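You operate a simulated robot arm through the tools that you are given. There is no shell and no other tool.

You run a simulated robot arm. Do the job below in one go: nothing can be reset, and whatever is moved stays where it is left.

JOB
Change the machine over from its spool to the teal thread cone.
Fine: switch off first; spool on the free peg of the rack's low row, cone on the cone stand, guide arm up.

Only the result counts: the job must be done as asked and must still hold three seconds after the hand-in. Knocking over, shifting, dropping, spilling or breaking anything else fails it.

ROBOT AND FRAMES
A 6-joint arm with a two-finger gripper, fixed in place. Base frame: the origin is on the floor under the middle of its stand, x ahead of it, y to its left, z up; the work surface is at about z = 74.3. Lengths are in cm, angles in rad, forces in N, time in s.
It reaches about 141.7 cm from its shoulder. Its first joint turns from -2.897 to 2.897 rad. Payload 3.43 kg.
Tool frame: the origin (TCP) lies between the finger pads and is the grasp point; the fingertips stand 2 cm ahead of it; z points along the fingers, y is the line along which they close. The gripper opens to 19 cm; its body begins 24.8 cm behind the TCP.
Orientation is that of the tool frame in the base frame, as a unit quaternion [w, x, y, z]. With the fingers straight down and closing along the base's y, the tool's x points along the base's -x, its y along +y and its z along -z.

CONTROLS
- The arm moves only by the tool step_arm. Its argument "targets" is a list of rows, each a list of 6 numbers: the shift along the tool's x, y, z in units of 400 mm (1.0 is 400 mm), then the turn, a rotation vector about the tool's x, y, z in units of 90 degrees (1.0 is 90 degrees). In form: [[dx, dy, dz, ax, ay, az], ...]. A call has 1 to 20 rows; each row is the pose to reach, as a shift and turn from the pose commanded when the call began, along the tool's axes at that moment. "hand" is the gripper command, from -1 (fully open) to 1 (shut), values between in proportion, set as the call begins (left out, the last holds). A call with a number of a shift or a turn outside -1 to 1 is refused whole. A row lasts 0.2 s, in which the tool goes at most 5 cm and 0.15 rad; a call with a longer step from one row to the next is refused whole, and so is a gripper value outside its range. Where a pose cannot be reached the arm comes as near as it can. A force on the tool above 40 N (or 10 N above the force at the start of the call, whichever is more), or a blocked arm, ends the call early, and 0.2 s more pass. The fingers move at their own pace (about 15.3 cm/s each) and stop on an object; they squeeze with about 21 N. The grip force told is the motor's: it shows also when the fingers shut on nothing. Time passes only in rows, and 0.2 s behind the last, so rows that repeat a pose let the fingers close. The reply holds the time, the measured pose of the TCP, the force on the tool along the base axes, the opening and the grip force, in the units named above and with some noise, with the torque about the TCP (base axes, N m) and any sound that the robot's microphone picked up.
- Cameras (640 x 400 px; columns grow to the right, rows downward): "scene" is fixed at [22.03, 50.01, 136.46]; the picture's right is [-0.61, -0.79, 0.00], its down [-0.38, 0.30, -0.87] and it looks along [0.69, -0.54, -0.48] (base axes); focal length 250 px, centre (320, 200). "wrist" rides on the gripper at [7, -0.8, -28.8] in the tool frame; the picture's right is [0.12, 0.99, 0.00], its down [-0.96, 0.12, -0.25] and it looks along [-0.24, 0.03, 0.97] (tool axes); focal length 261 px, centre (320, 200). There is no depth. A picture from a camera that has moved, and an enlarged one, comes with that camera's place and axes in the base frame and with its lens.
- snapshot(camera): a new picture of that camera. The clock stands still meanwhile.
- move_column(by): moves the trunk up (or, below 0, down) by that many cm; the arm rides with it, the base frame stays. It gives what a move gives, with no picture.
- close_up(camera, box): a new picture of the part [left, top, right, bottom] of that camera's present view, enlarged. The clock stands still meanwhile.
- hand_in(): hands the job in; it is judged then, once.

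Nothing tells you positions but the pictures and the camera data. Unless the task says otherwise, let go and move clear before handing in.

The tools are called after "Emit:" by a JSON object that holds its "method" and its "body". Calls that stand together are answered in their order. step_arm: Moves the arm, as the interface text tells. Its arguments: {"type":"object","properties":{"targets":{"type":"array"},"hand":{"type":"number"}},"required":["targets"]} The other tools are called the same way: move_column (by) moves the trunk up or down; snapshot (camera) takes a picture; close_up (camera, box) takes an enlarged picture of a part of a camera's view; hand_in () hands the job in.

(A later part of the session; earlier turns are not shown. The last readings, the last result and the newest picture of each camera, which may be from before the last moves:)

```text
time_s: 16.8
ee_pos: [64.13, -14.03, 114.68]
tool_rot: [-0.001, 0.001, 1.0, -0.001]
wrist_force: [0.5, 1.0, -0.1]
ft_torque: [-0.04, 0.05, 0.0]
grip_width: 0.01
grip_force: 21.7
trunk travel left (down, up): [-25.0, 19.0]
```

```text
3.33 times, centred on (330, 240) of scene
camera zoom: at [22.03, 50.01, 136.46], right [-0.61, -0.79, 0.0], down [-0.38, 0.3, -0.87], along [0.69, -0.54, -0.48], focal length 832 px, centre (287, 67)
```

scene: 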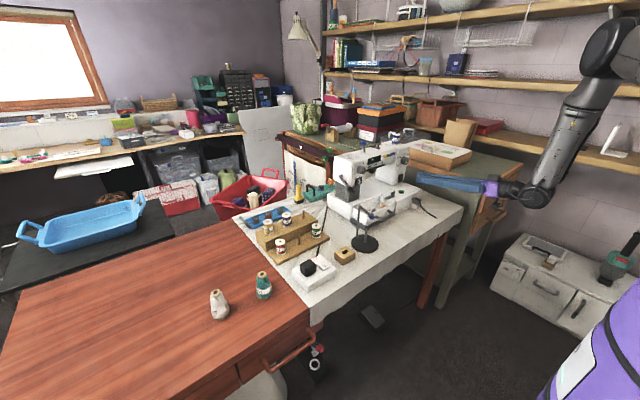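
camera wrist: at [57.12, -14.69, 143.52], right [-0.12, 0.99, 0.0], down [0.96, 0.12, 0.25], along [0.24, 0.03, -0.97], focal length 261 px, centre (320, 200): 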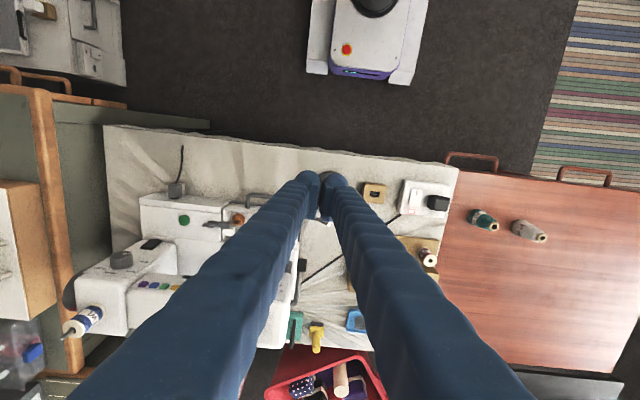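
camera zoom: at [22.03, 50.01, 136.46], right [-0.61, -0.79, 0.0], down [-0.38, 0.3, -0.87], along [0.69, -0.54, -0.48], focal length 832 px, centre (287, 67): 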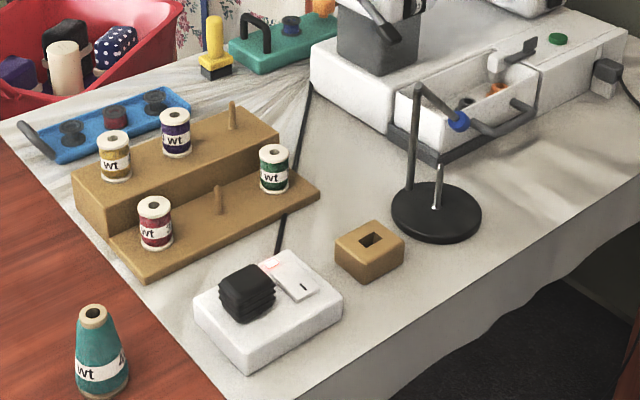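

Emit:
{"method": "step_arm", "body": {"targets": [[-0.028, 0.085, 0.0525, 0, 0, 0], [-0.056, 0.17, 0.105, 0, 0, 0], [-0.085, 0.255, 0.1575, 0, 0, 0], [-0.113, 0.34, 0.21, 0, 0, 0], [-0.141, 0.425, 0.2625, 0, 0, 0], [-0.169, 0.51, 0.315, 0, 0, 0], [-0.1975, 0.595, 0.3675, 0, 0, 0]]}}

Emit:
{"method": "snapshot", "body": {"camera": "wrist"}}

Emit:
{"method": "close_up", "body": {"camera": "scene", "box": [250, 180, 410, 300]}}

```text
time_s: 18.4
ee_pos: [71.96, 10.02, 99.96]
tool_rot: [-0.001, 0.0, 1.0, 0.0]
wrist_force: [0.0, 0.2, 0.6]
ft_torque: [-0.01, 0.03, 0.0]
grip_width: 0.0
grip_force: 20.8
trunk travel left (down, up): [-25.0, 19.0]
```

```text
taken
camera wrist: at [64.93, 9.24, 128.73], right [-0.12, 0.99, 0.0], down [0.96, 0.12, 0.25], along [0.25, 0.03, -0.97], focal length 261 px, centre (320, 200)
```

wrist: 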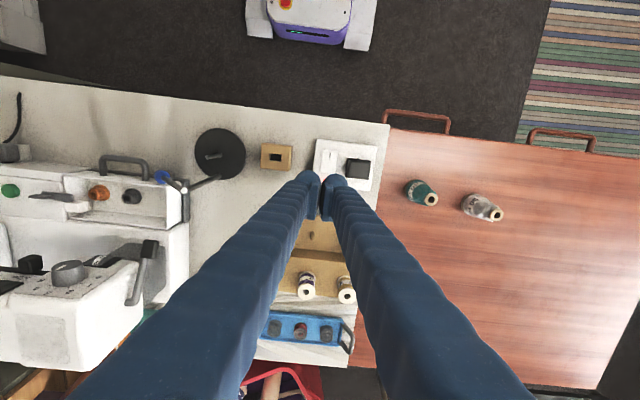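

```text
3.33 times, centred on (330, 240) of scene
camera zoom: at [22.03, 50.01, 136.46], right [-0.61, -0.79, 0.0], down [-0.38, 0.3, -0.87], along [0.69, -0.54, -0.48], focal length 832 px, centre (287, 67)
```

zoom: 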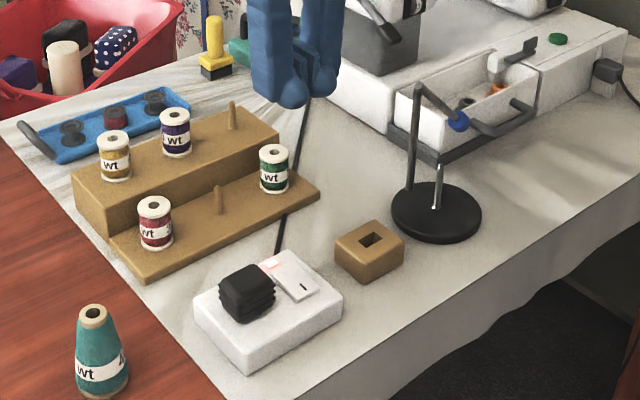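

Emit:
{"method": "close_up", "body": {"camera": "wrist", "box": [296, 130, 392, 190]}}

Emit:
{"method": "close_up", "body": {"camera": "scene", "box": [295, 195, 359, 235]}}

```text
6.67 times, centred on (344, 160) of wrist
camera zoom: at [64.93, 9.24, 128.73], right [-0.12, 0.99, 0.0], down [0.96, 0.12, 0.25], along [0.25, 0.03, -0.97], focal length 1738 px, centre (160, 467)
```

zoom: 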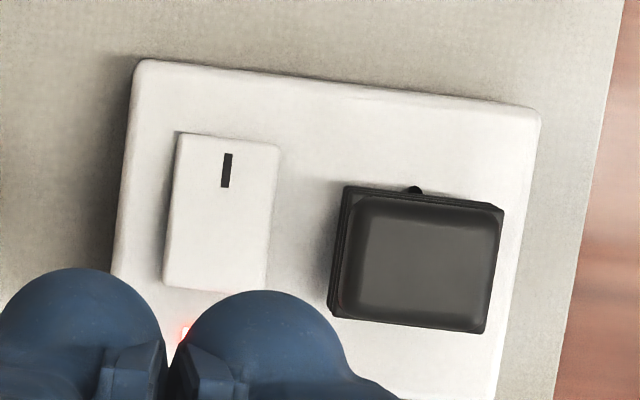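

```text
10.00 times, centred on (327, 215) of scene
camera zoom: at [22.03, 50.01, 136.46], right [-0.61, -0.79, 0.0], down [-0.38, 0.3, -0.87], along [0.69, -0.54, -0.48], focal length 2497 px, centre (250, 50)
```

zoom: 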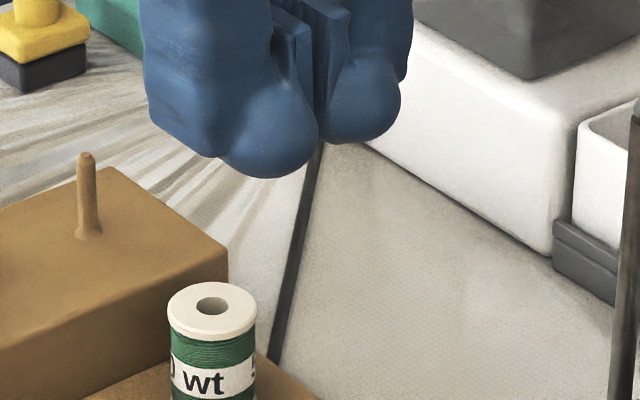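

Emit:
{"method": "step_arm", "body": {"targets": [[0.0138, -0.013, 0.1, 0, 0, 0], [0.0138, -0.013, 0.2, 0, 0, 0], [0.0138, -0.013, 0.3, 0, 0, 0], [0.0138, -0.013, 0.38, 0, 0, 0], [0.0138, -0.013, 0.4, 0, 0, 0]]}}

Emit:
{"method": "close_up", "body": {"camera": "wrist", "box": [296, 130, 392, 190]}}

Emit:
{"method": "close_up", "body": {"camera": "scene", "box": [290, 230, 370, 290]}}

```text
time_s: 19.6
ee_pos: [71.52, 9.31, 84.04]
tool_rot: [0.001, 0.0, 1.0, 0.0]
wrist_force: [-0.4, -0.2, 0.5]
ft_torque: [-0.06, 0.04, -0.03]
grip_width: 0.02
grip_force: 21.4
trunk travel left (down, up): [-25.0, 19.0]
```

```text
6.67 times, centred on (344, 160) of wrist
camera zoom: at [64.3, 8.64, 112.82], right [-0.12, 0.99, 0.0], down [0.96, 0.12, 0.25], along [0.25, 0.03, -0.97], focal length 1738 px, centre (160, 467)
```

zoom: 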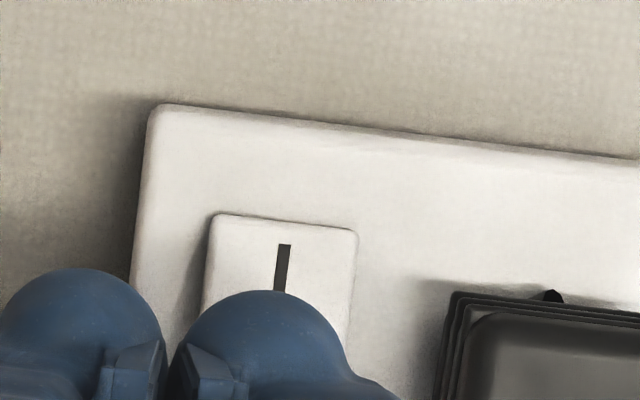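

```text
6.67 times, centred on (330, 260) of scene
camera zoom: at [22.03, 50.01, 136.46], right [-0.61, -0.79, 0.0], down [-0.38, 0.3, -0.87], along [0.69, -0.54, -0.48], focal length 1664 px, centre (253, -200)
```

zoom: 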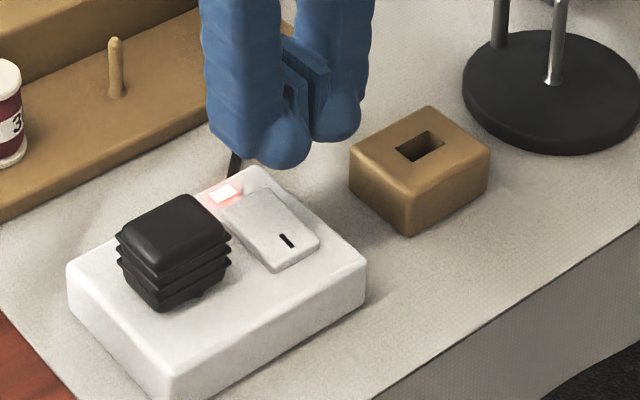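

Emit:
{"method": "step_arm", "body": {"targets": [[-0.015, 0.0075, 0.0, 0, 0, 0], [-0.015, 0.0075, 0.02, 0, 0, 0], [-0.015, 0.0075, 0.0325, 0, 0, 0], [-0.015, 0.0075, 0.04, 0, 0, 0], [-0.015, 0.0075, 0.0475, 0, 0, 0], [-0.015, 0.0075, 0.055, 0, 0, 0], [-0.015, 0.0075, 0.0625, 0, 0, 0], [-0.015, 0.0075, 0.07, 0, 0, 0], [-0.015, 0.0075, 0.0775, 0, 0, 0]]}}

Emit:
{"method": "close_up", "body": {"camera": "scene", "box": [290, 230, 370, 290]}}

```text
time_s: 21.6
ee_pos: [72.0, 9.71, 80.99]
tool_rot: [0.001, 0.0, 1.0, 0.0]
wrist_force: [-0.7, 0.1, -0.2]
ft_torque: [-0.02, -0.02, -0.03]
grip_width: 0.01
grip_force: 20.8
trunk travel left (down, up): [-25.0, 19.0]
```

```text
6.67 times, centred on (330, 260) of scene
camera zoom: at [22.03, 50.01, 136.46], right [-0.61, -0.79, 0.0], down [-0.38, 0.3, -0.87], along [0.69, -0.54, -0.48], focal length 1664 px, centre (253, -200)
```

zoom: 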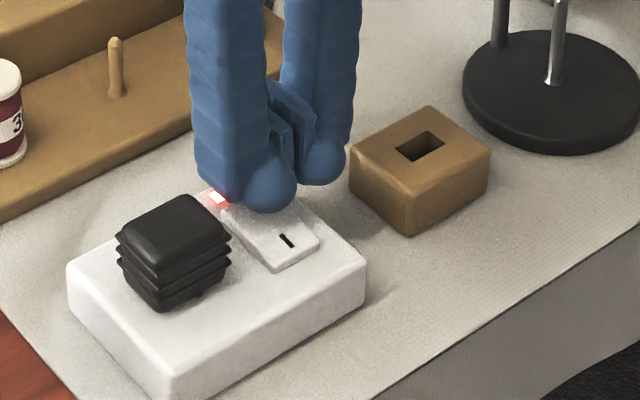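

Emit:
{"method": "step_arm", "body": {"targets": [[0, 0, 0.0075, 0, 0, 0], [0, 0, 0.015, 0, 0, 0], [0, 0, 0.0225, 0, 0, 0], [0, 0, 0.03, 0, 0, 0], [0, 0, 0.0375, 0, 0, 0], [0, 0, 0.045, 0, 0, 0]]}}

Emit:
{"method": "close_up", "body": {"camera": "scene", "box": [290, 230, 370, 290]}}

Emit:
{"method": "close_up", "body": {"camera": "scene", "box": [368, 150, 392, 165]}}

```text
time_s: 22.6
ee_pos: [72.17, 9.59, 80.3]
tool_rot: [0.003, 0.0, 1.0, -0.001]
wrist_force: [-3.2, -0.5, 18.7]
ft_torque: [0.22, 0.31, 0.1]
grip_width: 0.0
grip_force: 21.0
trunk travel left (down, up): [-25.0, 19.0]
stopped in row 5: the force on the tool passed its limit at 45 N (the readings are from after the stop); the commanded pose is now the measured one
```

```text
6.67 times, centred on (330, 260) of scene
camera zoom: at [22.03, 50.01, 136.46], right [-0.61, -0.79, 0.0], down [-0.38, 0.3, -0.87], along [0.69, -0.54, -0.48], focal length 1664 px, centre (253, -200)
```

zoom: 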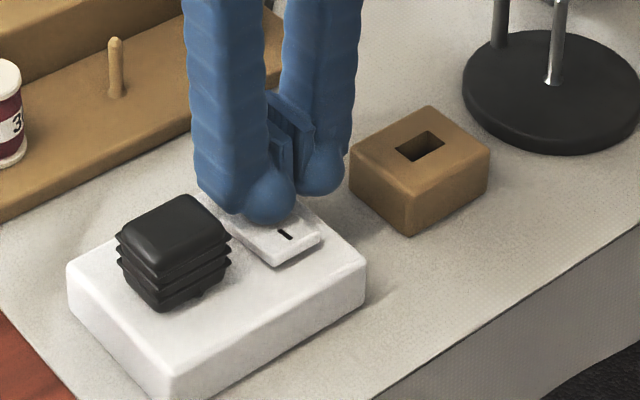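

```text
16.00 times, centred on (380, 158) of scene
camera zoom: at [22.03, 50.01, 136.46], right [-0.61, -0.79, 0.0], down [-0.38, 0.3, -0.87], along [0.69, -0.54, -0.48], focal length 3994 px, centre (-640, 880)
```

zoom: 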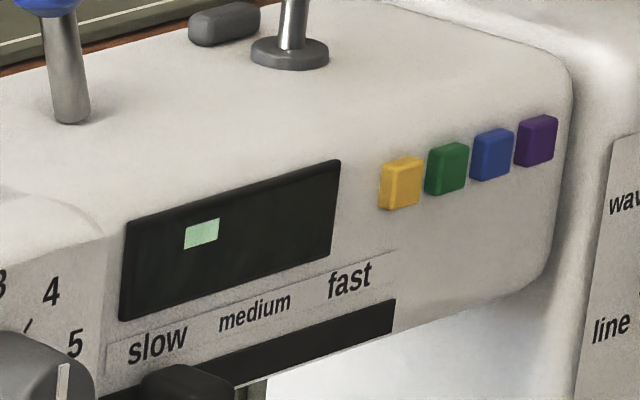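

Emit:
{"method": "step_arm", "body": {"targets": [[0, 0, -0.05, 0, 0, 0], [0, 0, -0.15, 0, 0, 0], [0, 0, -0.27, 0, 0, 0], [0, 0, -0.39, 0, 0, 0], [0, 0, -0.5, 0, 0, 0]]}}

Emit:
{"method": "close_up", "body": {"camera": "scene", "box": [290, 230, 370, 290]}}

Emit:
{"method": "close_up", "body": {"camera": "scene", "box": [340, 125, 436, 195]}}

Emit:
{"method": "snapshot", "body": {"camera": "scene"}}

```text
time_s: 23.8
ee_pos: [72.1, 9.83, 100.14]
tool_rot: [0.001, 0.0, 1.0, 0.0]
wrist_force: [0.2, -0.6, 0.3]
ft_torque: [0.01, -0.04, -0.01]
grip_width: 0.03
grip_force: 20.8
trunk travel left (down, up): [-25.0, 19.0]
```

```text
6.67 times, centred on (330, 260) of scene
camera zoom: at [22.03, 50.01, 136.46], right [-0.61, -0.79, 0.0], down [-0.38, 0.3, -0.87], along [0.69, -0.54, -0.48], focal length 1664 px, centre (253, -200)
```

zoom: 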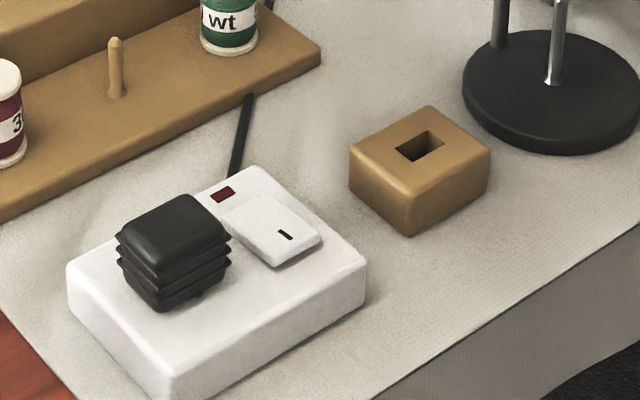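

```text
5.71 times, centred on (388, 160) of scene
camera zoom: at [22.03, 50.01, 136.46], right [-0.61, -0.79, 0.0], down [-0.38, 0.3, -0.87], along [0.69, -0.54, -0.48], focal length 1427 px, centre (-69, 429)
```

zoom: 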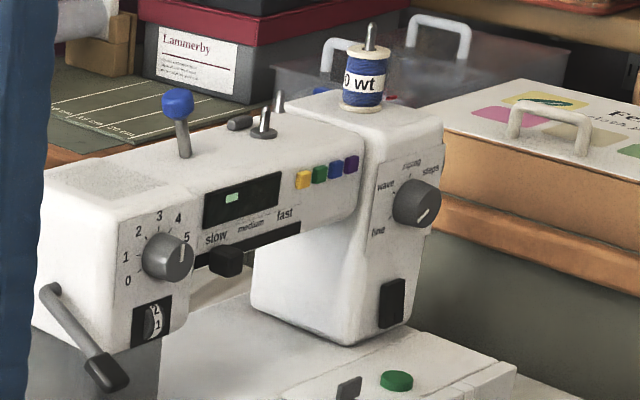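

```text
taken
```

scene: 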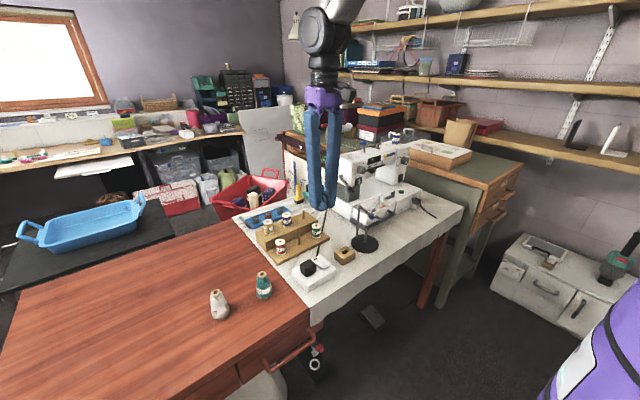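

Both lamps are out and the display backlight is dead, so the machine is fully off. Next is the spool on the machine's pin at about (94, -52.5, 104); I'll rise and move over it to look.

Emit:
{"method": "step_arm", "body": {"targets": [[0, 0, -0.11, 0, 0, 0], [0, 0, -0.22, 0, 0, 0], [0, 0, -0.33, 0, 0, 0], [0, 0, -0.44, 0, 0, 0], [0, 0, -0.55, 0, 0, 0], [0, 0, -0.65, 0, 0, 0], [-0.02, -0.1, -0.65, 0, 0, 0], [-0.05, -0.2, -0.65, 0, 0, 0], [-0.08, -0.3, -0.65, 0, 0, 0], [-0.11, -0.4, -0.65, 0, 0, 0], [-0.14, -0.5, -0.65, 0, 0, 0], [-0.17, -0.6, -0.65, 0, 0, 0], [-0.2, -0.7, -0.65, 0, 0, 0], [-0.23, -0.8, -0.65, 0, 0, 0], [-0.26, -0.9, -0.65, 0, 0, 0], [-0.29, -1.0, -0.65, 0, 0, 0]], "hand": -1}}

Emit:
{"method": "step_arm", "body": {"targets": [[0, -0.1, 0, 0, 0, 0], [0, -0.2, 0, 0, 0, 0], [0, -0.3, 0, 0, 0, 0], [0, -0.4, 0, 0, 0, 0], [0, -0.5, 0, 0, 0, 0], [0, -0.56, 0, 0, 0, 0]]}}

Emit:
{"method": "snapshot", "body": {"camera": "wrist"}}

Emit:
{"method": "snapshot", "body": {"camera": "scene"}}

```text
time_s: 27.2
ee_pos: [83.61, -30.52, 125.84]
tool_rot: [0.001, 0.0, 1.0, 0.001]
wrist_force: [0.4, -0.9, -0.2]
ft_torque: [0.06, 0.05, 0.0]
grip_width: 19.02
grip_force: 0.0
trunk travel left (down, up): [-25.0, 19.0]
```

```text
time_s: 28.6
ee_pos: [80.25, -51.12, 124.7]
tool_rot: [0.002, 0.001, 1.0, 0.002]
wrist_force: [-1.2, -2.0, 0.3]
ft_torque: [0.58, -0.2, -0.02]
grip_width: 19.01
grip_force: 0.1
out of reach, approached as far as the arm can: row 4, 5, 6
trunk travel left (down, up): [-25.0, 19.0]
```

```text
taken
camera wrist: at [73.09, -51.94, 153.42], right [-0.12, 0.99, 0.0], down [0.96, 0.11, 0.25], along [0.25, 0.03, -0.97], focal length 261 px, centre (320, 200)
```

wrist: 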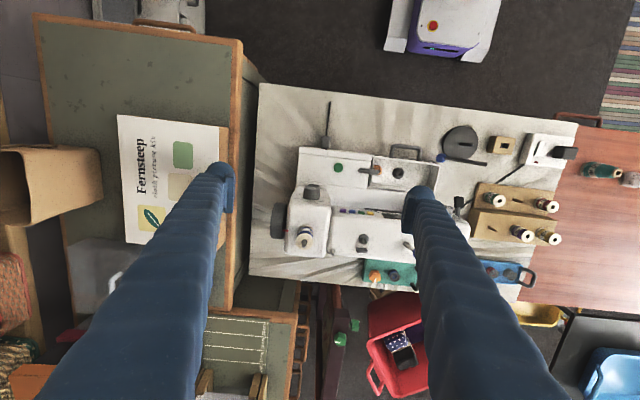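

```text
taken
```

scene: 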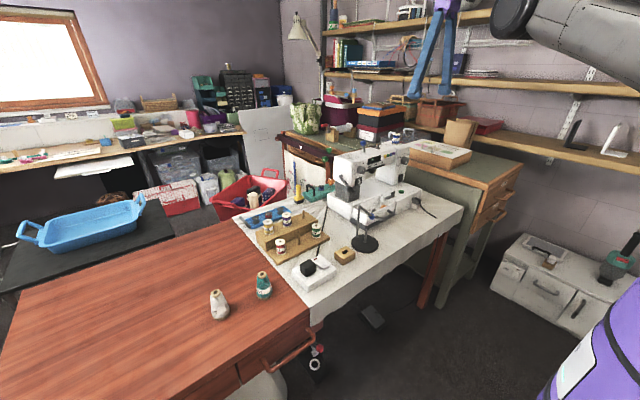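

Emit:
{"method": "move_column", "body": {"by": 15}}

Emit:
{"method": "close_up", "body": {"camera": "wrist", "box": [250, 160, 410, 290]}}

```text
time_s: 30.4
ee_pos: [80.32, -50.8, 139.69]
tool_rot: [0.001, 0.0, 1.0, 0.0]
wrist_force: [-0.8, -0.2, -0.9]
ft_torque: [0.04, 0.02, 0.0]
grip_width: 18.98
grip_force: 0.1
trunk travel left (down, up): [-40.0, 4.0]
```

```text
3.08 times, centred on (330, 225) of wrist
camera zoom: at [73.29, -51.47, 168.48], right [-0.12, 0.99, 0.0], down [0.96, 0.12, 0.25], along [0.25, 0.03, -0.97], focal length 802 px, centre (289, 123)
```

zoom: 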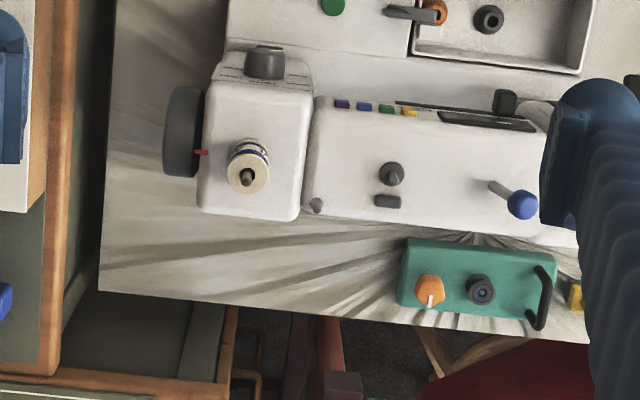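

Emit:
{"method": "step_arm", "body": {"targets": [[-0.0385, -0.0075, 0.0735, 0, -0.0667, 0], [-0.077, -0.015, 0.147, 0, -0.133, 0], [-0.1155, -0.0225, 0.2205, 0, -0.2, 0], [-0.154, -0.03, 0.294, 0, -0.267, 0], [-0.1925, -0.0375, 0.3675, 0, -0.333, 0]], "hand": 0.316}}

Emit:
{"method": "snapshot", "body": {"camera": "wrist"}}

Emit:
{"method": "close_up", "body": {"camera": "scene", "box": [340, 60, 500, 180]}}

```text
time_s: 31.6
ee_pos: [82.47, -48.29, 127.98]
tool_rot: [0.042, -0.086, 0.988, 0.12]
wrist_force: [1.7, 6.4, 1.7]
ft_torque: [-1.59, 0.55, 0.07]
grip_width: 6.48
grip_force: 0.1
out of reach, approached as far as the arm can: row 1, 2, 3, 4, 5
trunk travel left (down, up): [-40.0, 4.0]
```

```text
taken
camera wrist: at [73.97, -57.23, 154.9], right [-0.3, 0.93, 0.22], down [0.91, 0.2, 0.37], along [0.3, 0.31, -0.91], focal length 261 px, centre (320, 200)
```

wrist: 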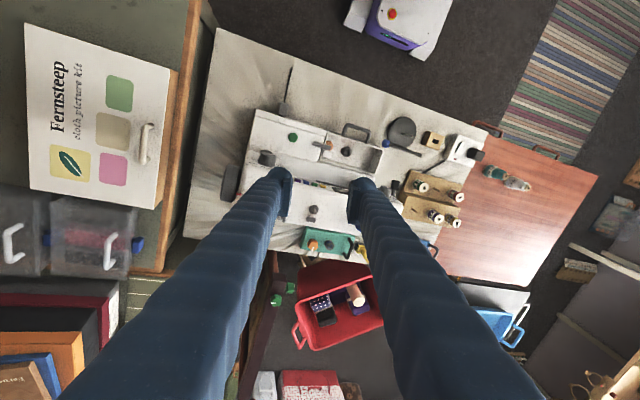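

```text
3.33 times, centred on (420, 120) of scene
camera zoom: at [22.03, 50.01, 136.46], right [-0.61, -0.79, 0.0], down [-0.38, 0.3, -0.87], along [0.69, -0.54, -0.48], focal length 832 px, centre (-13, 467)
```

zoom: 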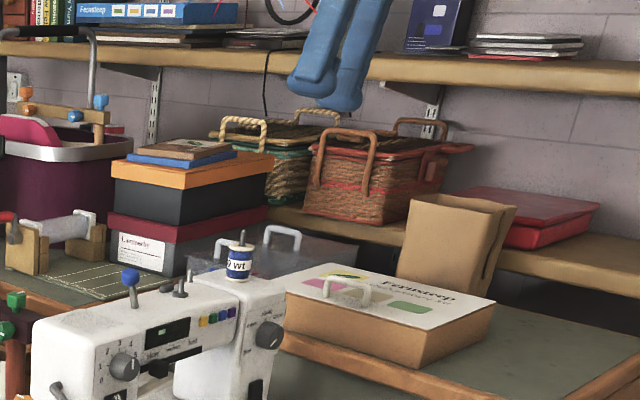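

Emit:
{"method": "step_arm", "body": {"targets": [[0.068, 0.0015, -0.024, 0.0313, -0.0739, 0.0073], [0.136, 0.003, -0.048, 0.0626, -0.1477, 0.0146], [0.2045, 0.0045, -0.0725, 0.0939, -0.2216, 0.022], [0.273, 0.006, -0.097, 0.1252, -0.2954, 0.0293], [0.341, 0.0075, -0.121, 0.1565, -0.3693, 0.0366], [0.409, 0.009, -0.145, 0.1878, -0.4431, 0.0439]]}}

Emit:
{"method": "snapshot", "body": {"camera": "scene"}}

```text
time_s: 33.0
ee_pos: [81.58, -49.81, 127.64]
tool_rot: [0.043, -0.081, 0.988, 0.124]
wrist_force: [-0.1, 0.7, 0.4]
ft_torque: [-0.12, -0.01, 0.02]
grip_width: 6.5
grip_force: 0.2
out of reach, approached as far as the arm can: row 1, 2, 3, 4, 5, 6
trunk travel left (down, up): [-40.0, 4.0]
```

```text
taken
```

scene: 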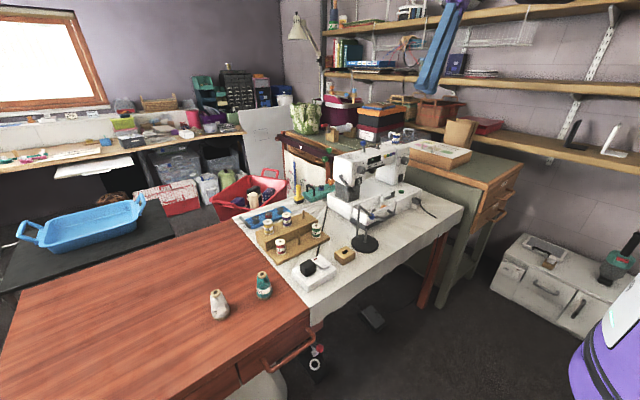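

Emit:
{"method": "step_arm", "body": {"targets": [[-0.0086, 0.0845, -0.032, 0.0317, 0.011, 0.0207], [-0.0172, 0.169, -0.064, 0.0634, 0.022, 0.0414], [-0.0258, 0.2535, -0.096, 0.0952, 0.033, 0.0621], [-0.0344, 0.338, -0.128, 0.1269, 0.044, 0.0828], [-0.043, 0.4225, -0.16, 0.1586, 0.055, 0.1035]]}}

```text
time_s: 34.1
ee_pos: [84.92, -37.23, 140.79]
tool_rot: [-0.023, 0.0, 1.0, 0.009]
wrist_force: [0.8, 1.0, -1.0]
ft_torque: [-0.11, 0.16, 0.02]
grip_width: 6.5
grip_force: 0.1
out of reach, approached as far as the arm can: row 1, 2, 3, 4, 5
trunk travel left (down, up): [-40.0, 4.0]
```

Emit:
{"method": "step_arm", "body": {"targets": [[0.093, 0.0137, 0.036, 0.003, -0.007, 0], [0.186, 0.0275, 0.0725, 0.006, -0.015, 0], [0.279, 0.041, 0.109, 0.009, -0.022, 0], [0.3725, 0.055, 0.145, 0.0115, -0.0293, 0]]}}

```text
time_s: 35.1
ee_pos: [83.99, -39.16, 143.53]
tool_rot: [-0.009, -0.001, 1.0, 0.005]
wrist_force: [-0.1, -0.6, -0.6]
ft_torque: [0.08, 0.01, 0.0]
grip_width: 6.52
grip_force: 0.0
out of reach, approached as far as the arm can: row 1, 2, 3, 4
trunk travel left (down, up): [-40.0, 4.0]
```

Emit:
{"method": "step_arm", "body": {"targets": [[0.0, 0, 0.12, 0, 0, 0], [0.0, 0, 0.24, 0, 0, 0], [0.0, 0, 0.36, 0, 0, 0], [0.0, 0, 0.48, 0, 0, 0]]}}

Emit:
{"method": "snapshot", "body": {"camera": "scene"}}

```text
time_s: 36.1
ee_pos: [83.54, -38.88, 132.46]
tool_rot: [-0.064, -0.001, 0.997, 0.032]
wrist_force: [0.2, 0.5, 0.5]
ft_torque: [0.02, 0.07, 0.01]
grip_width: 6.47
grip_force: 0.0
out of reach, approached as far as the arm can: row 1, 2, 3, 4
trunk travel left (down, up): [-40.0, 4.0]
```

```text
taken
```

scene: 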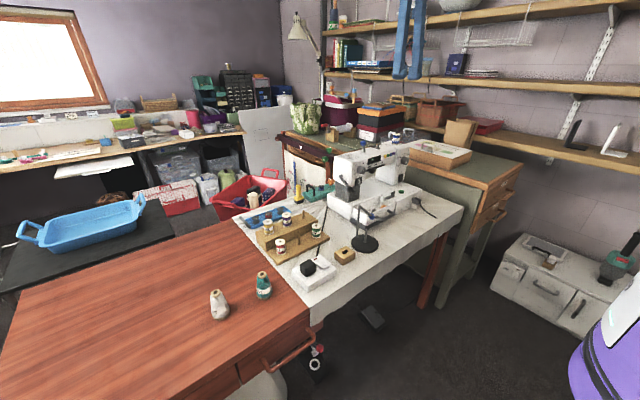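

Emit:
{"method": "step_arm", "body": {"targets": [[0.0625, 0.0325, 0.0765, 0.0102, -0.02, 0], [0.125, 0.065, 0.153, 0.0204, -0.04, 0], [0.1875, 0.0975, 0.2295, 0.0306, -0.06, 0], [0.25, 0.13, 0.306, 0.0408, -0.0815, 0], [0.25, 0.13, 0.306, 0.0408, -0.0815, 0], [0.25, 0.13, 0.306, 0.0408, -0.0815, 0], [0.25, 0.13, 0.306, 0.0408, -0.0815, 0], [0.25, 0.13, 0.306, 0.0408, -0.0815, 0], [0.25, 0.13, 0.306, 0.0408, -0.0815, 0], [0.25, 0.13, 0.306, 0.0408, -0.0815, 0]]}}

```text
time_s: 38.4
ee_pos: [83.42, -38.4, 131.09]
tool_rot: [-0.071, -0.001, 0.997, 0.034]
wrist_force: [0.8, -0.1, 0.5]
ft_torque: [0.05, -0.03, -0.01]
grip_width: 6.51
grip_force: 0.0
out of reach, approached as far as the arm can: row 1, 2, 3, 4, 5, 6, 7, 8, 9, 10
trunk travel left (down, up): [-40.0, 4.0]
```

The arm got stuck fully stretched, a straight-elbow singularity. I'll slide it sideways over free space and then try to re-bend the elbow with a downward move before continuing.

Emit:
{"method": "step_arm", "body": {"targets": [[-0.027, 0.1065, 0.0035, 0, 0, 0], [-0.054, 0.213, 0.007, 0, 0, 0], [-0.081, 0.3195, 0.0105, 0, 0, 0], [-0.108, 0.426, 0.014, 0, 0, 0], [-0.135, 0.532, 0.0175, 0, 0, 0], [-0.162, 0.639, 0.021, 0, 0, 0], [-0.189, 0.745, 0.0245, 0, 0, 0], [-0.216, 0.852, 0.028, 0, 0, 0], [-0.243, 0.958, 0.031, 0, 0, 0]]}}

Emit:
{"method": "snapshot", "body": {"camera": "scene"}}

```text
time_s: 40.4
ee_pos: [92.96, 0.03, 130.92]
tool_rot: [-0.071, 0.0, 0.997, 0.035]
wrist_force: [-0.9, 1.6, -0.8]
ft_torque: [-0.1, 0.01, 0.01]
grip_width: 6.5
grip_force: 0.1
out of reach, approached as far as the arm can: row 1, 2, 3, 4, 5, 6, 7, 8
trunk travel left (down, up): [-40.0, 4.0]
```

```text
taken
```

scene: 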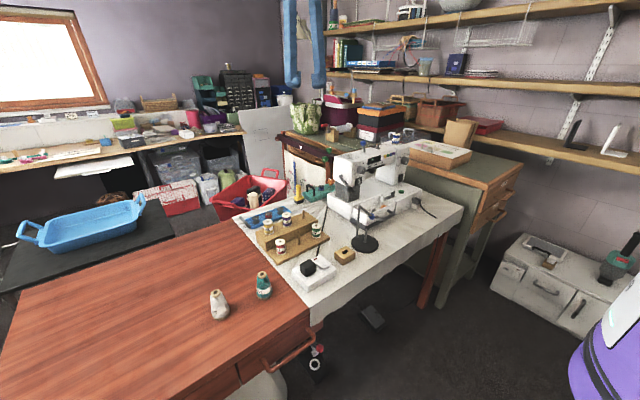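

Emit:
{"method": "step_arm", "body": {"targets": [[-0.099, 0.0005, -0.0142, 0, 0, 0], [-0.115, -0.0074, 0.097, 0, 0, 0], [-0.131, -0.0153, 0.2082, 0, 0, 0], [-0.1468, -0.0232, 0.3194, 0, 0, 0], [-0.1627, -0.0311, 0.4306, 0, 0, 0], [-0.0708, -0.0351, 0.4942, 0, 0, 0], [0.0211, -0.0391, 0.5578, 0, 0, 0], [0.113, -0.0431, 0.6214, 0, 0, 0], [0.113, -0.0431, 0.6214, 0, 0, 0]]}}

```text
time_s: 42.4
ee_pos: [84.94, -0.29, 106.65]
tool_rot: [-0.072, 0.0, 0.997, 0.035]
wrist_force: [0.7, -0.6, -0.7]
ft_torque: [0.0, 0.1, -0.01]
grip_width: 6.5
grip_force: 0.0
out of reach, approached as far as the arm can: row 1, 2, 3, 4
trunk travel left (down, up): [-40.0, 4.0]
```

The elbow is bent again and all rows are reachable. I'll come back in with a vertical tool, staying well within reach, then approach the spool with an outward tilt.

Emit:
{"method": "step_arm", "body": {"targets": [[0.0624, -0.066, -0.0621, 0.0064, -0.0131, 0], [0.1247, -0.1317, -0.1243, 0.0127, -0.0262, 0], [0.1871, -0.1976, -0.1864, 0.0191, -0.0393, 0], [0.2494, -0.2634, -0.2486, 0.0255, -0.0524, 0], [0.3118, -0.3293, -0.3107, 0.0319, -0.0655, 0], [0.3741, -0.3951, -0.3729, 0.0382, -0.0786, 0], [0.4365, -0.461, -0.435, 0.0446, -0.0917, 0]]}}

```text
time_s: 44.0
ee_pos: [69.73, -19.82, 125.22]
tool_rot: [0.001, -0.001, 1.0, 0.001]
wrist_force: [-0.5, 0.4, 0.1]
ft_torque: [0.0, -0.11, 0.0]
grip_width: 6.5
grip_force: 0.1
trunk travel left (down, up): [-40.0, 4.0]
```

Emit:
{"method": "step_arm", "body": {"targets": [[-0.0082, -0.116, 0, 0, -0.0556, 0], [-0.0164, -0.232, 0, 0, -0.1111, 0], [-0.0246, -0.348, 0, 0, -0.1667, 0], [-0.0329, -0.464, 0, 0, -0.2222, 0], [-0.0411, -0.58, 0, 0, -0.2778, 0], [-0.0493, -0.696, 0, 0, -0.3333, 0], [-0.0575, -0.8125, 0, 0, -0.389, 0]]}}

Emit:
{"method": "snapshot", "body": {"camera": "wrist"}}

```text
time_s: 45.5
ee_pos: [72.26, -52.57, 125.1]
tool_rot: [0.302, 0.0, 0.953, 0.0]
wrist_force: [0.1, -0.4, 0.1]
ft_torque: [0.09, -0.07, 0.05]
grip_width: 6.46
grip_force: 0.1
trunk travel left (down, up): [-40.0, 4.0]
```

```text
taken
camera wrist: at [49.99, -53.2, 144.59], right [-0.1, 0.99, -0.07], down [0.64, 0.12, 0.76], along [0.76, 0.03, -0.65], focal length 261 px, centre (320, 200)
```

wrist: 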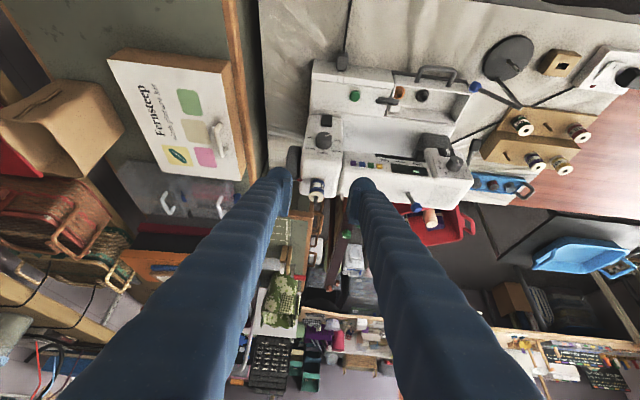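

Emit:
{"method": "close_up", "body": {"camera": "wrist", "box": [272, 155, 368, 215]}}

```text
6.67 times, centred on (320, 185) of wrist
camera zoom: at [49.99, -53.2, 144.59], right [-0.1, 0.99, -0.07], down [0.64, 0.12, 0.76], along [0.76, 0.03, -0.65], focal length 1738 px, centre (320, 300)
```

zoom: 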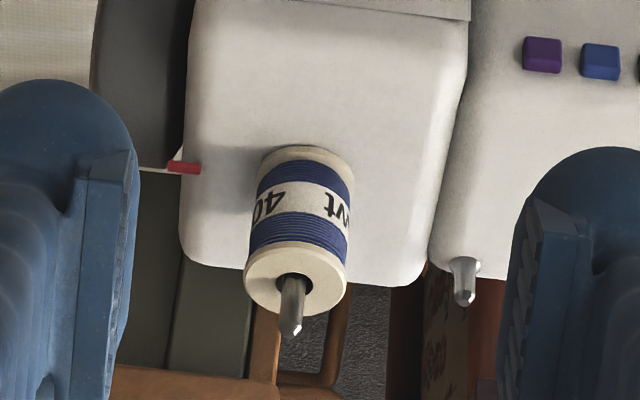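

Emit:
{"method": "step_arm", "body": {"targets": [[-0.0365, 0.0017, 0.0915, 0, 0, 0], [-0.073, 0.0035, 0.183, 0, 0, 0], [-0.1095, 0.0052, 0.2745, 0, 0, 0], [-0.146, 0.007, 0.366, 0, 0, 0]]}}

Emit:
{"method": "close_up", "body": {"camera": "wrist", "box": [256, 140, 384, 220]}}

Emit:
{"method": "close_up", "body": {"camera": "scene", "box": [360, 90, 456, 150]}}

```text
time_s: 46.5
ee_pos: [85.74, -52.16, 116.29]
tool_rot: [0.301, 0.0, 0.954, 0.0]
wrist_force: [0.8, -0.3, 0.1]
ft_torque: [0.07, 0.03, 0.05]
grip_width: 6.51
grip_force: 0.0
trunk travel left (down, up): [-40.0, 4.0]
```

```text
5.00 times, centred on (320, 180) of wrist
camera zoom: at [63.42, -52.87, 135.8], right [-0.1, 0.99, -0.07], down [0.65, 0.12, 0.75], along [0.76, 0.03, -0.65], focal length 1303 px, centre (320, 300)
```

zoom: 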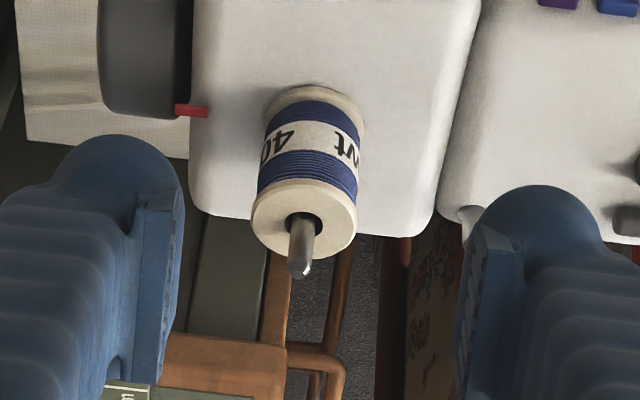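

```text
6.67 times, centred on (408, 120) of scene
camera zoom: at [22.03, 50.01, 136.46], right [-0.61, -0.79, 0.0], down [-0.38, 0.3, -0.87], along [0.69, -0.54, -0.48], focal length 1664 px, centre (-267, 733)
```

zoom: 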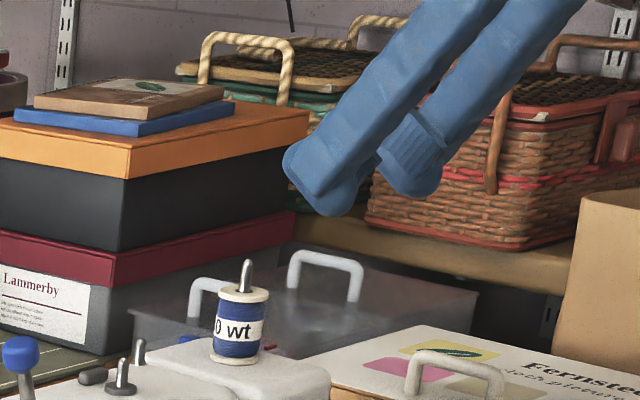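

Emit:
{"method": "step_arm", "body": {"targets": [[0.0, -0.001, 0.0875, 0, 0, 0], [0.0, -0.002, 0.175, 0, 0, 0], [0.0, -0.003, 0.2625, 0, 0, 0], [-0.0005, -0.0035, 0.315, 0, 0, 0]]}}

Emit:
{"method": "close_up", "body": {"camera": "wrist", "box": [256, 140, 384, 220]}}

Emit:
{"method": "close_up", "body": {"camera": "scene", "box": [360, 100, 456, 160]}}

```text
time_s: 47.5
ee_pos: [92.85, -52.32, 106.31]
tool_rot: [0.302, -0.001, 0.953, 0.0]
wrist_force: [-0.2, -0.5, 0.2]
ft_torque: [0.04, 0.0, -0.01]
grip_width: 6.52
grip_force: 0.0
trunk travel left (down, up): [-40.0, 4.0]
```

```text
5.00 times, centred on (320, 180) of wrist
camera zoom: at [70.58, -52.99, 125.83], right [-0.1, 0.99, -0.07], down [0.64, 0.12, 0.76], along [0.76, 0.03, -0.65], focal length 1303 px, centre (320, 300)
```

zoom: 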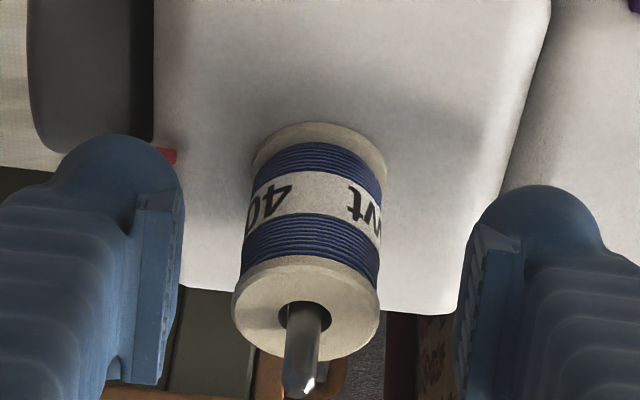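

```text
6.67 times, centred on (408, 130) of scene
camera zoom: at [22.03, 50.01, 136.46], right [-0.61, -0.79, 0.0], down [-0.38, 0.3, -0.87], along [0.69, -0.54, -0.48], focal length 1664 px, centre (-267, 667)
```

zoom: 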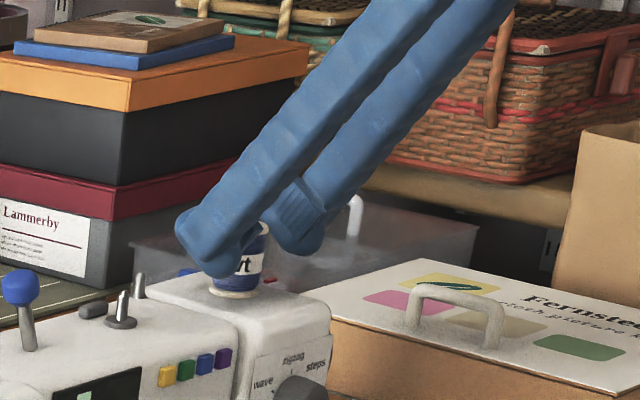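

Emit:
{"method": "step_arm", "body": {"targets": [[0.001, 0, 0.02, 0, 0, 0], [0.001, 0, 0.036, 0, 0, 0]]}}

Emit:
{"method": "close_up", "body": {"camera": "scene", "box": [376, 115, 424, 145]}}

Emit:
{"method": "close_up", "body": {"camera": "wrist", "box": [256, 140, 384, 220]}}

```text
time_s: 48.1
ee_pos: [93.68, -52.22, 105.03]
tool_rot: [0.3, 0.0, 0.954, -0.001]
wrist_force: [-0.5, -0.1, -0.3]
ft_torque: [0.04, 0.03, 0.02]
grip_width: 6.49
grip_force: 0.1
trunk travel left (down, up): [-40.0, 4.0]
```

```text
13.33 times, centred on (400, 130) of scene
camera zoom: at [22.03, 50.01, 136.46], right [-0.61, -0.79, 0.0], down [-0.38, 0.3, -0.87], along [0.69, -0.54, -0.48], focal length 3329 px, centre (-747, 1133)
```

zoom: 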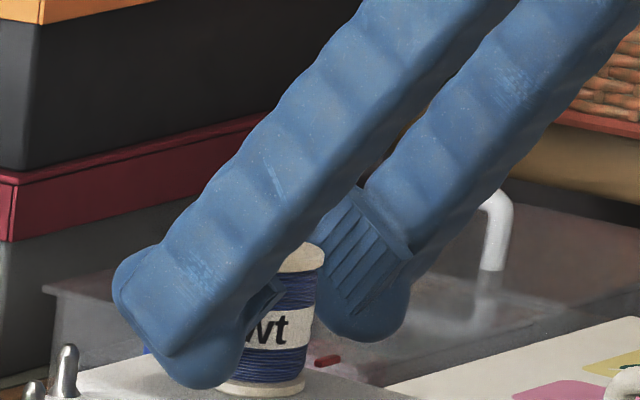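

```text
5.00 times, centred on (320, 180) of wrist
camera zoom: at [71.4, -52.9, 124.57], right [-0.1, 0.99, -0.07], down [0.65, 0.12, 0.75], along [0.76, 0.03, -0.65], focal length 1303 px, centre (320, 300)
```

zoom: 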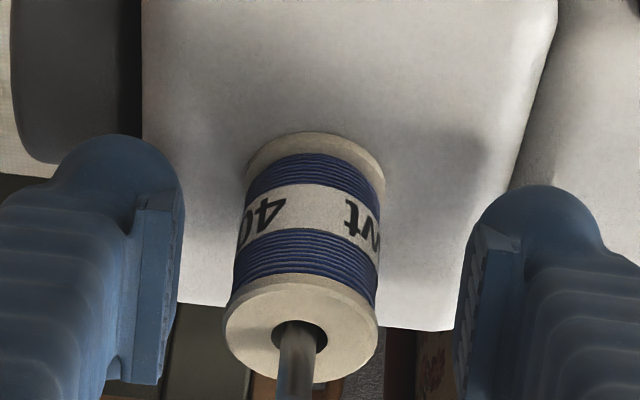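

Emit:
{"method": "step_arm", "body": {"targets": [[0, -0.0075, 0, 0, 0, 0], [0, -0.0075, 0, 0, 0, 0]]}}

Emit:
{"method": "step_arm", "body": {"targets": [[0, 0, 0, 0, 0, 0], [0, 0, 0, 0, 0, 0], [0, 0, 0, 0, 0, 0], [0, 0, 0, 0, 0, 0]], "hand": 1}}

Emit:
{"method": "close_up", "body": {"camera": "wrist", "box": [256, 140, 384, 220]}}

Emit:
{"method": "close_up", "body": {"camera": "scene", "box": [376, 115, 424, 145]}}

```text
time_s: 48.8
ee_pos: [93.68, -52.32, 105.12]
tool_rot: [0.301, -0.001, 0.954, 0.001]
wrist_force: [0.0, 0.2, -0.5]
ft_torque: [-0.03, 0.03, -0.02]
grip_width: 6.51
grip_force: 0.0
trunk travel left (down, up): [-40.0, 4.0]
```

```text
time_s: 49.8
ee_pos: [93.61, -52.44, 105.02]
tool_rot: [0.301, 0.0, 0.954, 0.0]
wrist_force: [-0.4, 0.4, 0.2]
ft_torque: [0.04, -0.05, 0.01]
grip_width: 3.36
grip_force: 20.8
trunk travel left (down, up): [-40.0, 4.0]
```

```text
5.00 times, centred on (320, 180) of wrist
camera zoom: at [71.4, -53.15, 124.56], right [-0.1, 0.99, -0.07], down [0.65, 0.12, 0.75], along [0.76, 0.03, -0.65], focal length 1303 px, centre (320, 300)
```

zoom: 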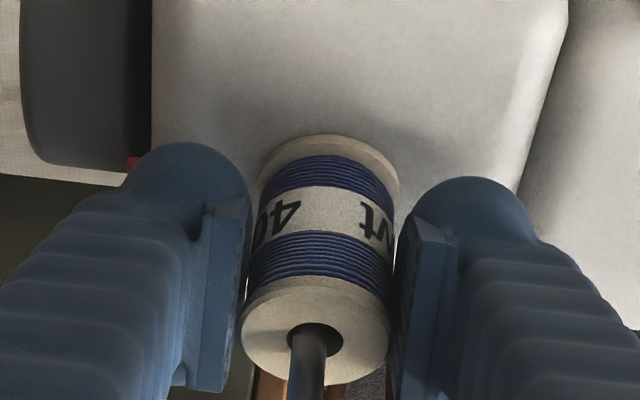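

```text
13.33 times, centred on (400, 130) of scene
camera zoom: at [22.03, 50.01, 136.46], right [-0.61, -0.79, 0.0], down [-0.38, 0.3, -0.87], along [0.69, -0.54, -0.48], focal length 3329 px, centre (-747, 1133)
```

zoom: 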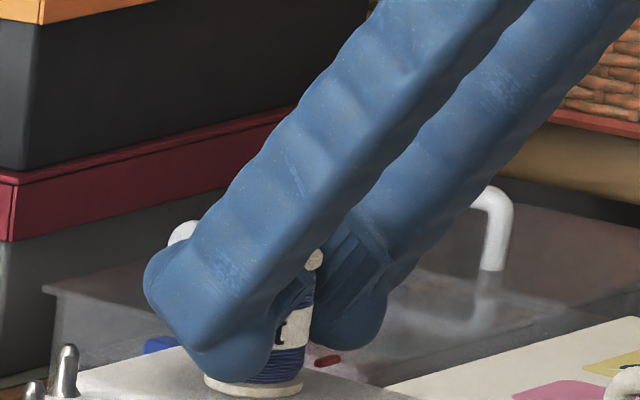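

Emit:
{"method": "step_arm", "body": {"targets": [[-0.0144, 0, -0.0205, 0, 0, 0], [-0.0287, 0, -0.041, 0, 0, 0], [-0.0574, 0, -0.0819, 0, 0, 0], [-0.0861, 0, -0.1229, 0, 0, 0], [-0.1148, 0, -0.1638, 0, 0, 0], [-0.1435, 0, -0.2048, 0, 0, 0], [-0.1722, 0, -0.2457, 0, 0, 0]]}}

Emit:
{"method": "close_up", "body": {"camera": "wrist", "box": [256, 140, 384, 220]}}

Emit:
{"method": "close_up", "body": {"camera": "scene", "box": [360, 90, 440, 140]}}

```text
time_s: 51.4
ee_pos: [93.61, -52.51, 116.9]
tool_rot: [0.301, -0.001, 0.954, 0.001]
wrist_force: [-0.6, 0.6, 0.2]
ft_torque: [-0.07, -0.03, 0.0]
grip_width: 3.31
grip_force: 20.9
trunk travel left (down, up): [-40.0, 4.0]
```

```text
5.00 times, centred on (320, 180) of wrist
camera zoom: at [71.33, -53.16, 136.52], right [-0.1, 0.99, -0.07], down [0.65, 0.12, 0.75], along [0.76, 0.03, -0.65], focal length 1303 px, centre (320, 300)
```

zoom: 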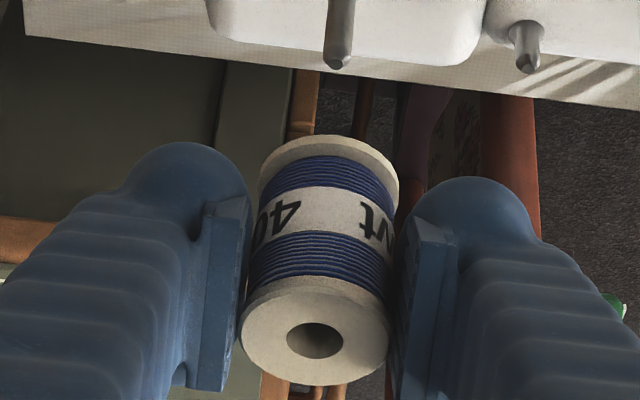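

```text
8.00 times, centred on (400, 115) of scene
camera zoom: at [22.03, 50.01, 136.46], right [-0.61, -0.79, 0.0], down [-0.38, 0.3, -0.87], along [0.69, -0.54, -0.48], focal length 1997 px, centre (-320, 880)
```

zoom: 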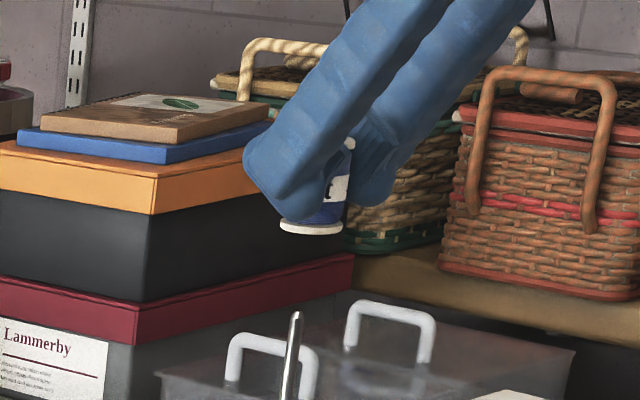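

The spool is off the pin, held upright. I'll keep this tilt and carry it towards the rack, well clear of everything.

Emit:
{"method": "step_arm", "body": {"targets": [[0.0526, 0.0357, -0.0718, 0, 0, 0], [0.1053, 0.0714, -0.1436, 0, 0, 0], [0.1579, 0.1071, -0.2154, 0, 0, 0], [0.2106, 0.1429, -0.2871, 0, 0, 0], [0.2632, 0.1786, -0.3589, 0, 0, 0], [0.3159, 0.2143, -0.4307, 0, 0, 0], [0.3685, 0.25, -0.5025, 0, 0, 0]]}}

Emit:
{"method": "step_arm", "body": {"targets": [[0, 0.1, 0, 0, 0, 0], [0, 0.2, 0, 0, 0, 0], [0, 0.3, 0, 0, 0, 0], [0, 0.4, 0, 0, 0, 0], [0, 0.5, 0, 0, 0, 0], [0, 0.6, 0, 0, 0, 0], [0, 0.7, 0, 0, 0, 0], [0, 0.8, 0, 0, 0, 0], [0, 0.9, 0, 0, 0, 0], [0, 1.0, 0, 0, 0, 0]]}}

```text
time_s: 53.0
ee_pos: [69.7, -42.37, 125.05]
tool_rot: [0.302, -0.001, 0.953, -0.001]
wrist_force: [-0.8, 0.1, -0.5]
ft_torque: [-0.07, -0.05, -0.02]
grip_width: 3.35
grip_force: 20.8
trunk travel left (down, up): [-40.0, 4.0]
```

```text
time_s: 55.1
ee_pos: [69.87, -2.5, 125.06]
tool_rot: [0.3, -0.002, 0.954, 0.002]
wrist_force: [0.6, 0.7, 0.3]
ft_torque: [-0.01, -0.04, 0.03]
grip_width: 3.38
grip_force: 21.7
trunk travel left (down, up): [-40.0, 4.0]
```

Emit:
{"method": "step_arm", "body": {"targets": [[0.0238, 0.0625, 0.0871, 0, 0, 0], [0.0476, 0.125, 0.1742, 0, 0, 0], [0.0714, 0.1875, 0.2613, 0, 0, 0], [0.0952, 0.25, 0.3484, 0, 0, 0], [0.119, 0.3125, 0.4355, 0, 0, 0]]}}

Emit:
{"method": "snapshot", "body": {"camera": "wrist"}}

Emit:
{"method": "close_up", "body": {"camera": "scene", "box": [250, 190, 346, 260]}}

```text
time_s: 56.4
ee_pos: [75.86, 0.98, 107.5]
tool_rot: [0.301, -0.045, 0.952, 0.036]
wrist_force: [0.4, 0.5, -0.9]
ft_torque: [-0.03, 0.11, -0.03]
grip_width: 3.35
grip_force: 21.9
out of reach, approached as far as the arm can: row 1, 2, 3, 4, 5
trunk travel left (down, up): [-40.0, 4.0]
```

```text
taken
camera wrist: at [53.76, -2.99, 126.97], right [-0.2, 0.98, -0.03], down [0.63, 0.15, 0.76], along [0.75, 0.14, -0.65], focal length 261 px, centre (320, 200)
```

wrist: 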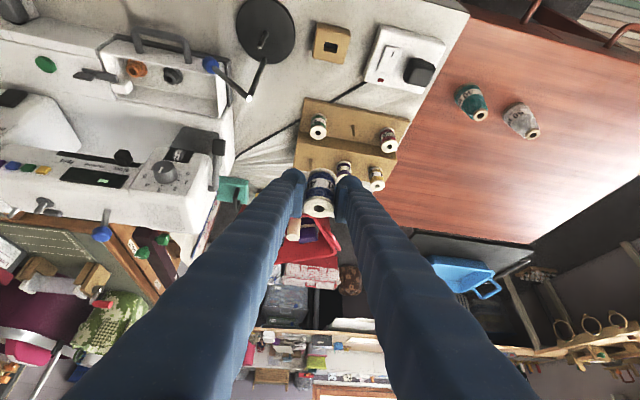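

```text
5.71 times, centred on (298, 225) of scene
camera zoom: at [22.03, 50.01, 136.46], right [-0.61, -0.79, 0.0], down [-0.38, 0.3, -0.87], along [0.69, -0.54, -0.48], focal length 1427 px, centre (446, 57)
```

zoom: 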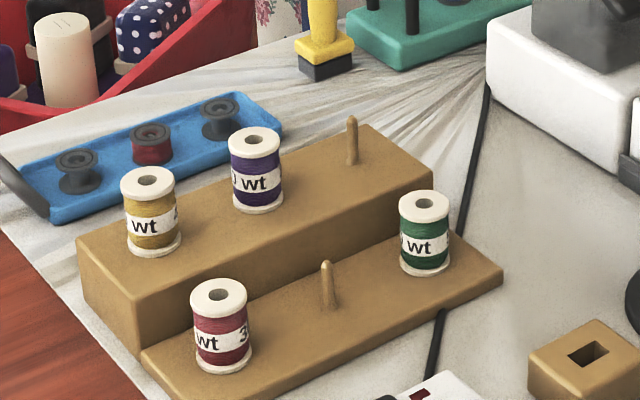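

Emit:
{"method": "step_arm", "body": {"targets": [[-0.02, 0.01, 0.06, 0, 0, 0], [-0.04, 0.02, 0.12, 0, 0, 0], [-0.04, 0.03, 0.2, 0, 0, 0]]}}

```text
time_s: 57.1
ee_pos: [81.24, 1.76, 101.66]
tool_rot: [0.301, -0.052, 0.952, 0.039]
wrist_force: [0.4, 0.2, -1.5]
ft_torque: [0.03, 0.12, 0.03]
grip_width: 3.34
grip_force: 20.8
out of reach, approached as far as the arm can: row 3
trunk travel left (down, up): [-40.0, 4.0]
```

Emit:
{"method": "step_arm", "body": {"targets": [[0, 0, 0, 0.0038, 0.0649, -0.0031], [0, 0, 0, 0.0077, 0.1298, -0.0063], [0, 0, 0, 0.0115, 0.1948, -0.0094], [0, 0, 0, 0.0153, 0.2597, -0.0125], [0, 0, 0, 0.0192, 0.3246, -0.0157], [0, 0, 0, 0.023, 0.3895, -0.0188], [0, 0, 0, 0.023, 0.3895, -0.0188]]}}

Emit:
{"method": "snapshot", "body": {"camera": "wrist"}}

```text
time_s: 58.8
ee_pos: [80.86, 2.17, 101.94]
tool_rot: [0.195, -0.053, 0.979, 0.029]
wrist_force: [-0.4, 0.0, -0.3]
ft_torque: [0.01, -0.01, 0.04]
grip_width: 3.35
grip_force: 20.9
out of reach, approached as far as the arm can: row 3, 4, 5, 6, 7
trunk travel left (down, up): [-40.0, 4.0]
```

```text
taken
camera wrist: at [63.59, -1.41, 125.7], right [-0.22, 0.97, -0.01], down [0.78, 0.18, 0.6], along [0.59, 0.13, -0.8], focal length 261 px, centre (320, 200)
```

wrist: 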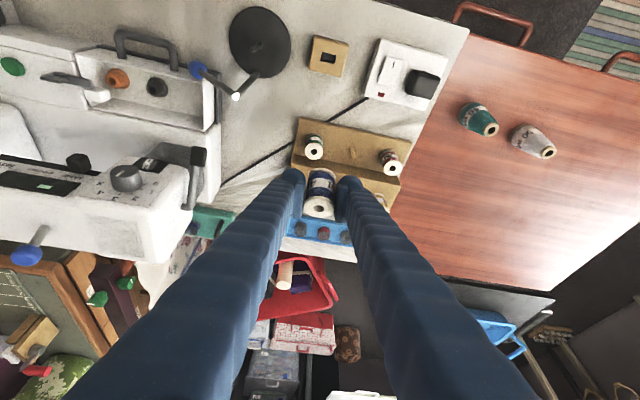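

Emit:
{"method": "step_arm", "body": {"targets": [[0, 0, -0.02, -0.0291, -0.0027, -0.0749], [0, 0, -0.04, -0.0582, -0.0053, -0.1498], [0, 0, -0.06, -0.0873, -0.008, -0.2247], [0, 0, -0.08, -0.1164, -0.0107, -0.2996], [0, 0, -0.1, -0.1455, -0.0133, -0.3745], [0, 0, -0.1, -0.1746, -0.016, -0.4494], [0, 0, -0.1, -0.1746, -0.016, -0.4494]]}}

```text
time_s: 60.4
ee_pos: [79.35, 1.84, 105.84]
tool_rot: [0.197, -0.413, 0.884, 0.092]
wrist_force: [0.0, -0.1, -0.3]
ft_torque: [0.03, -0.03, -0.04]
grip_width: 3.37
grip_force: 21.4
trunk travel left (down, up): [-40.0, 4.0]
```

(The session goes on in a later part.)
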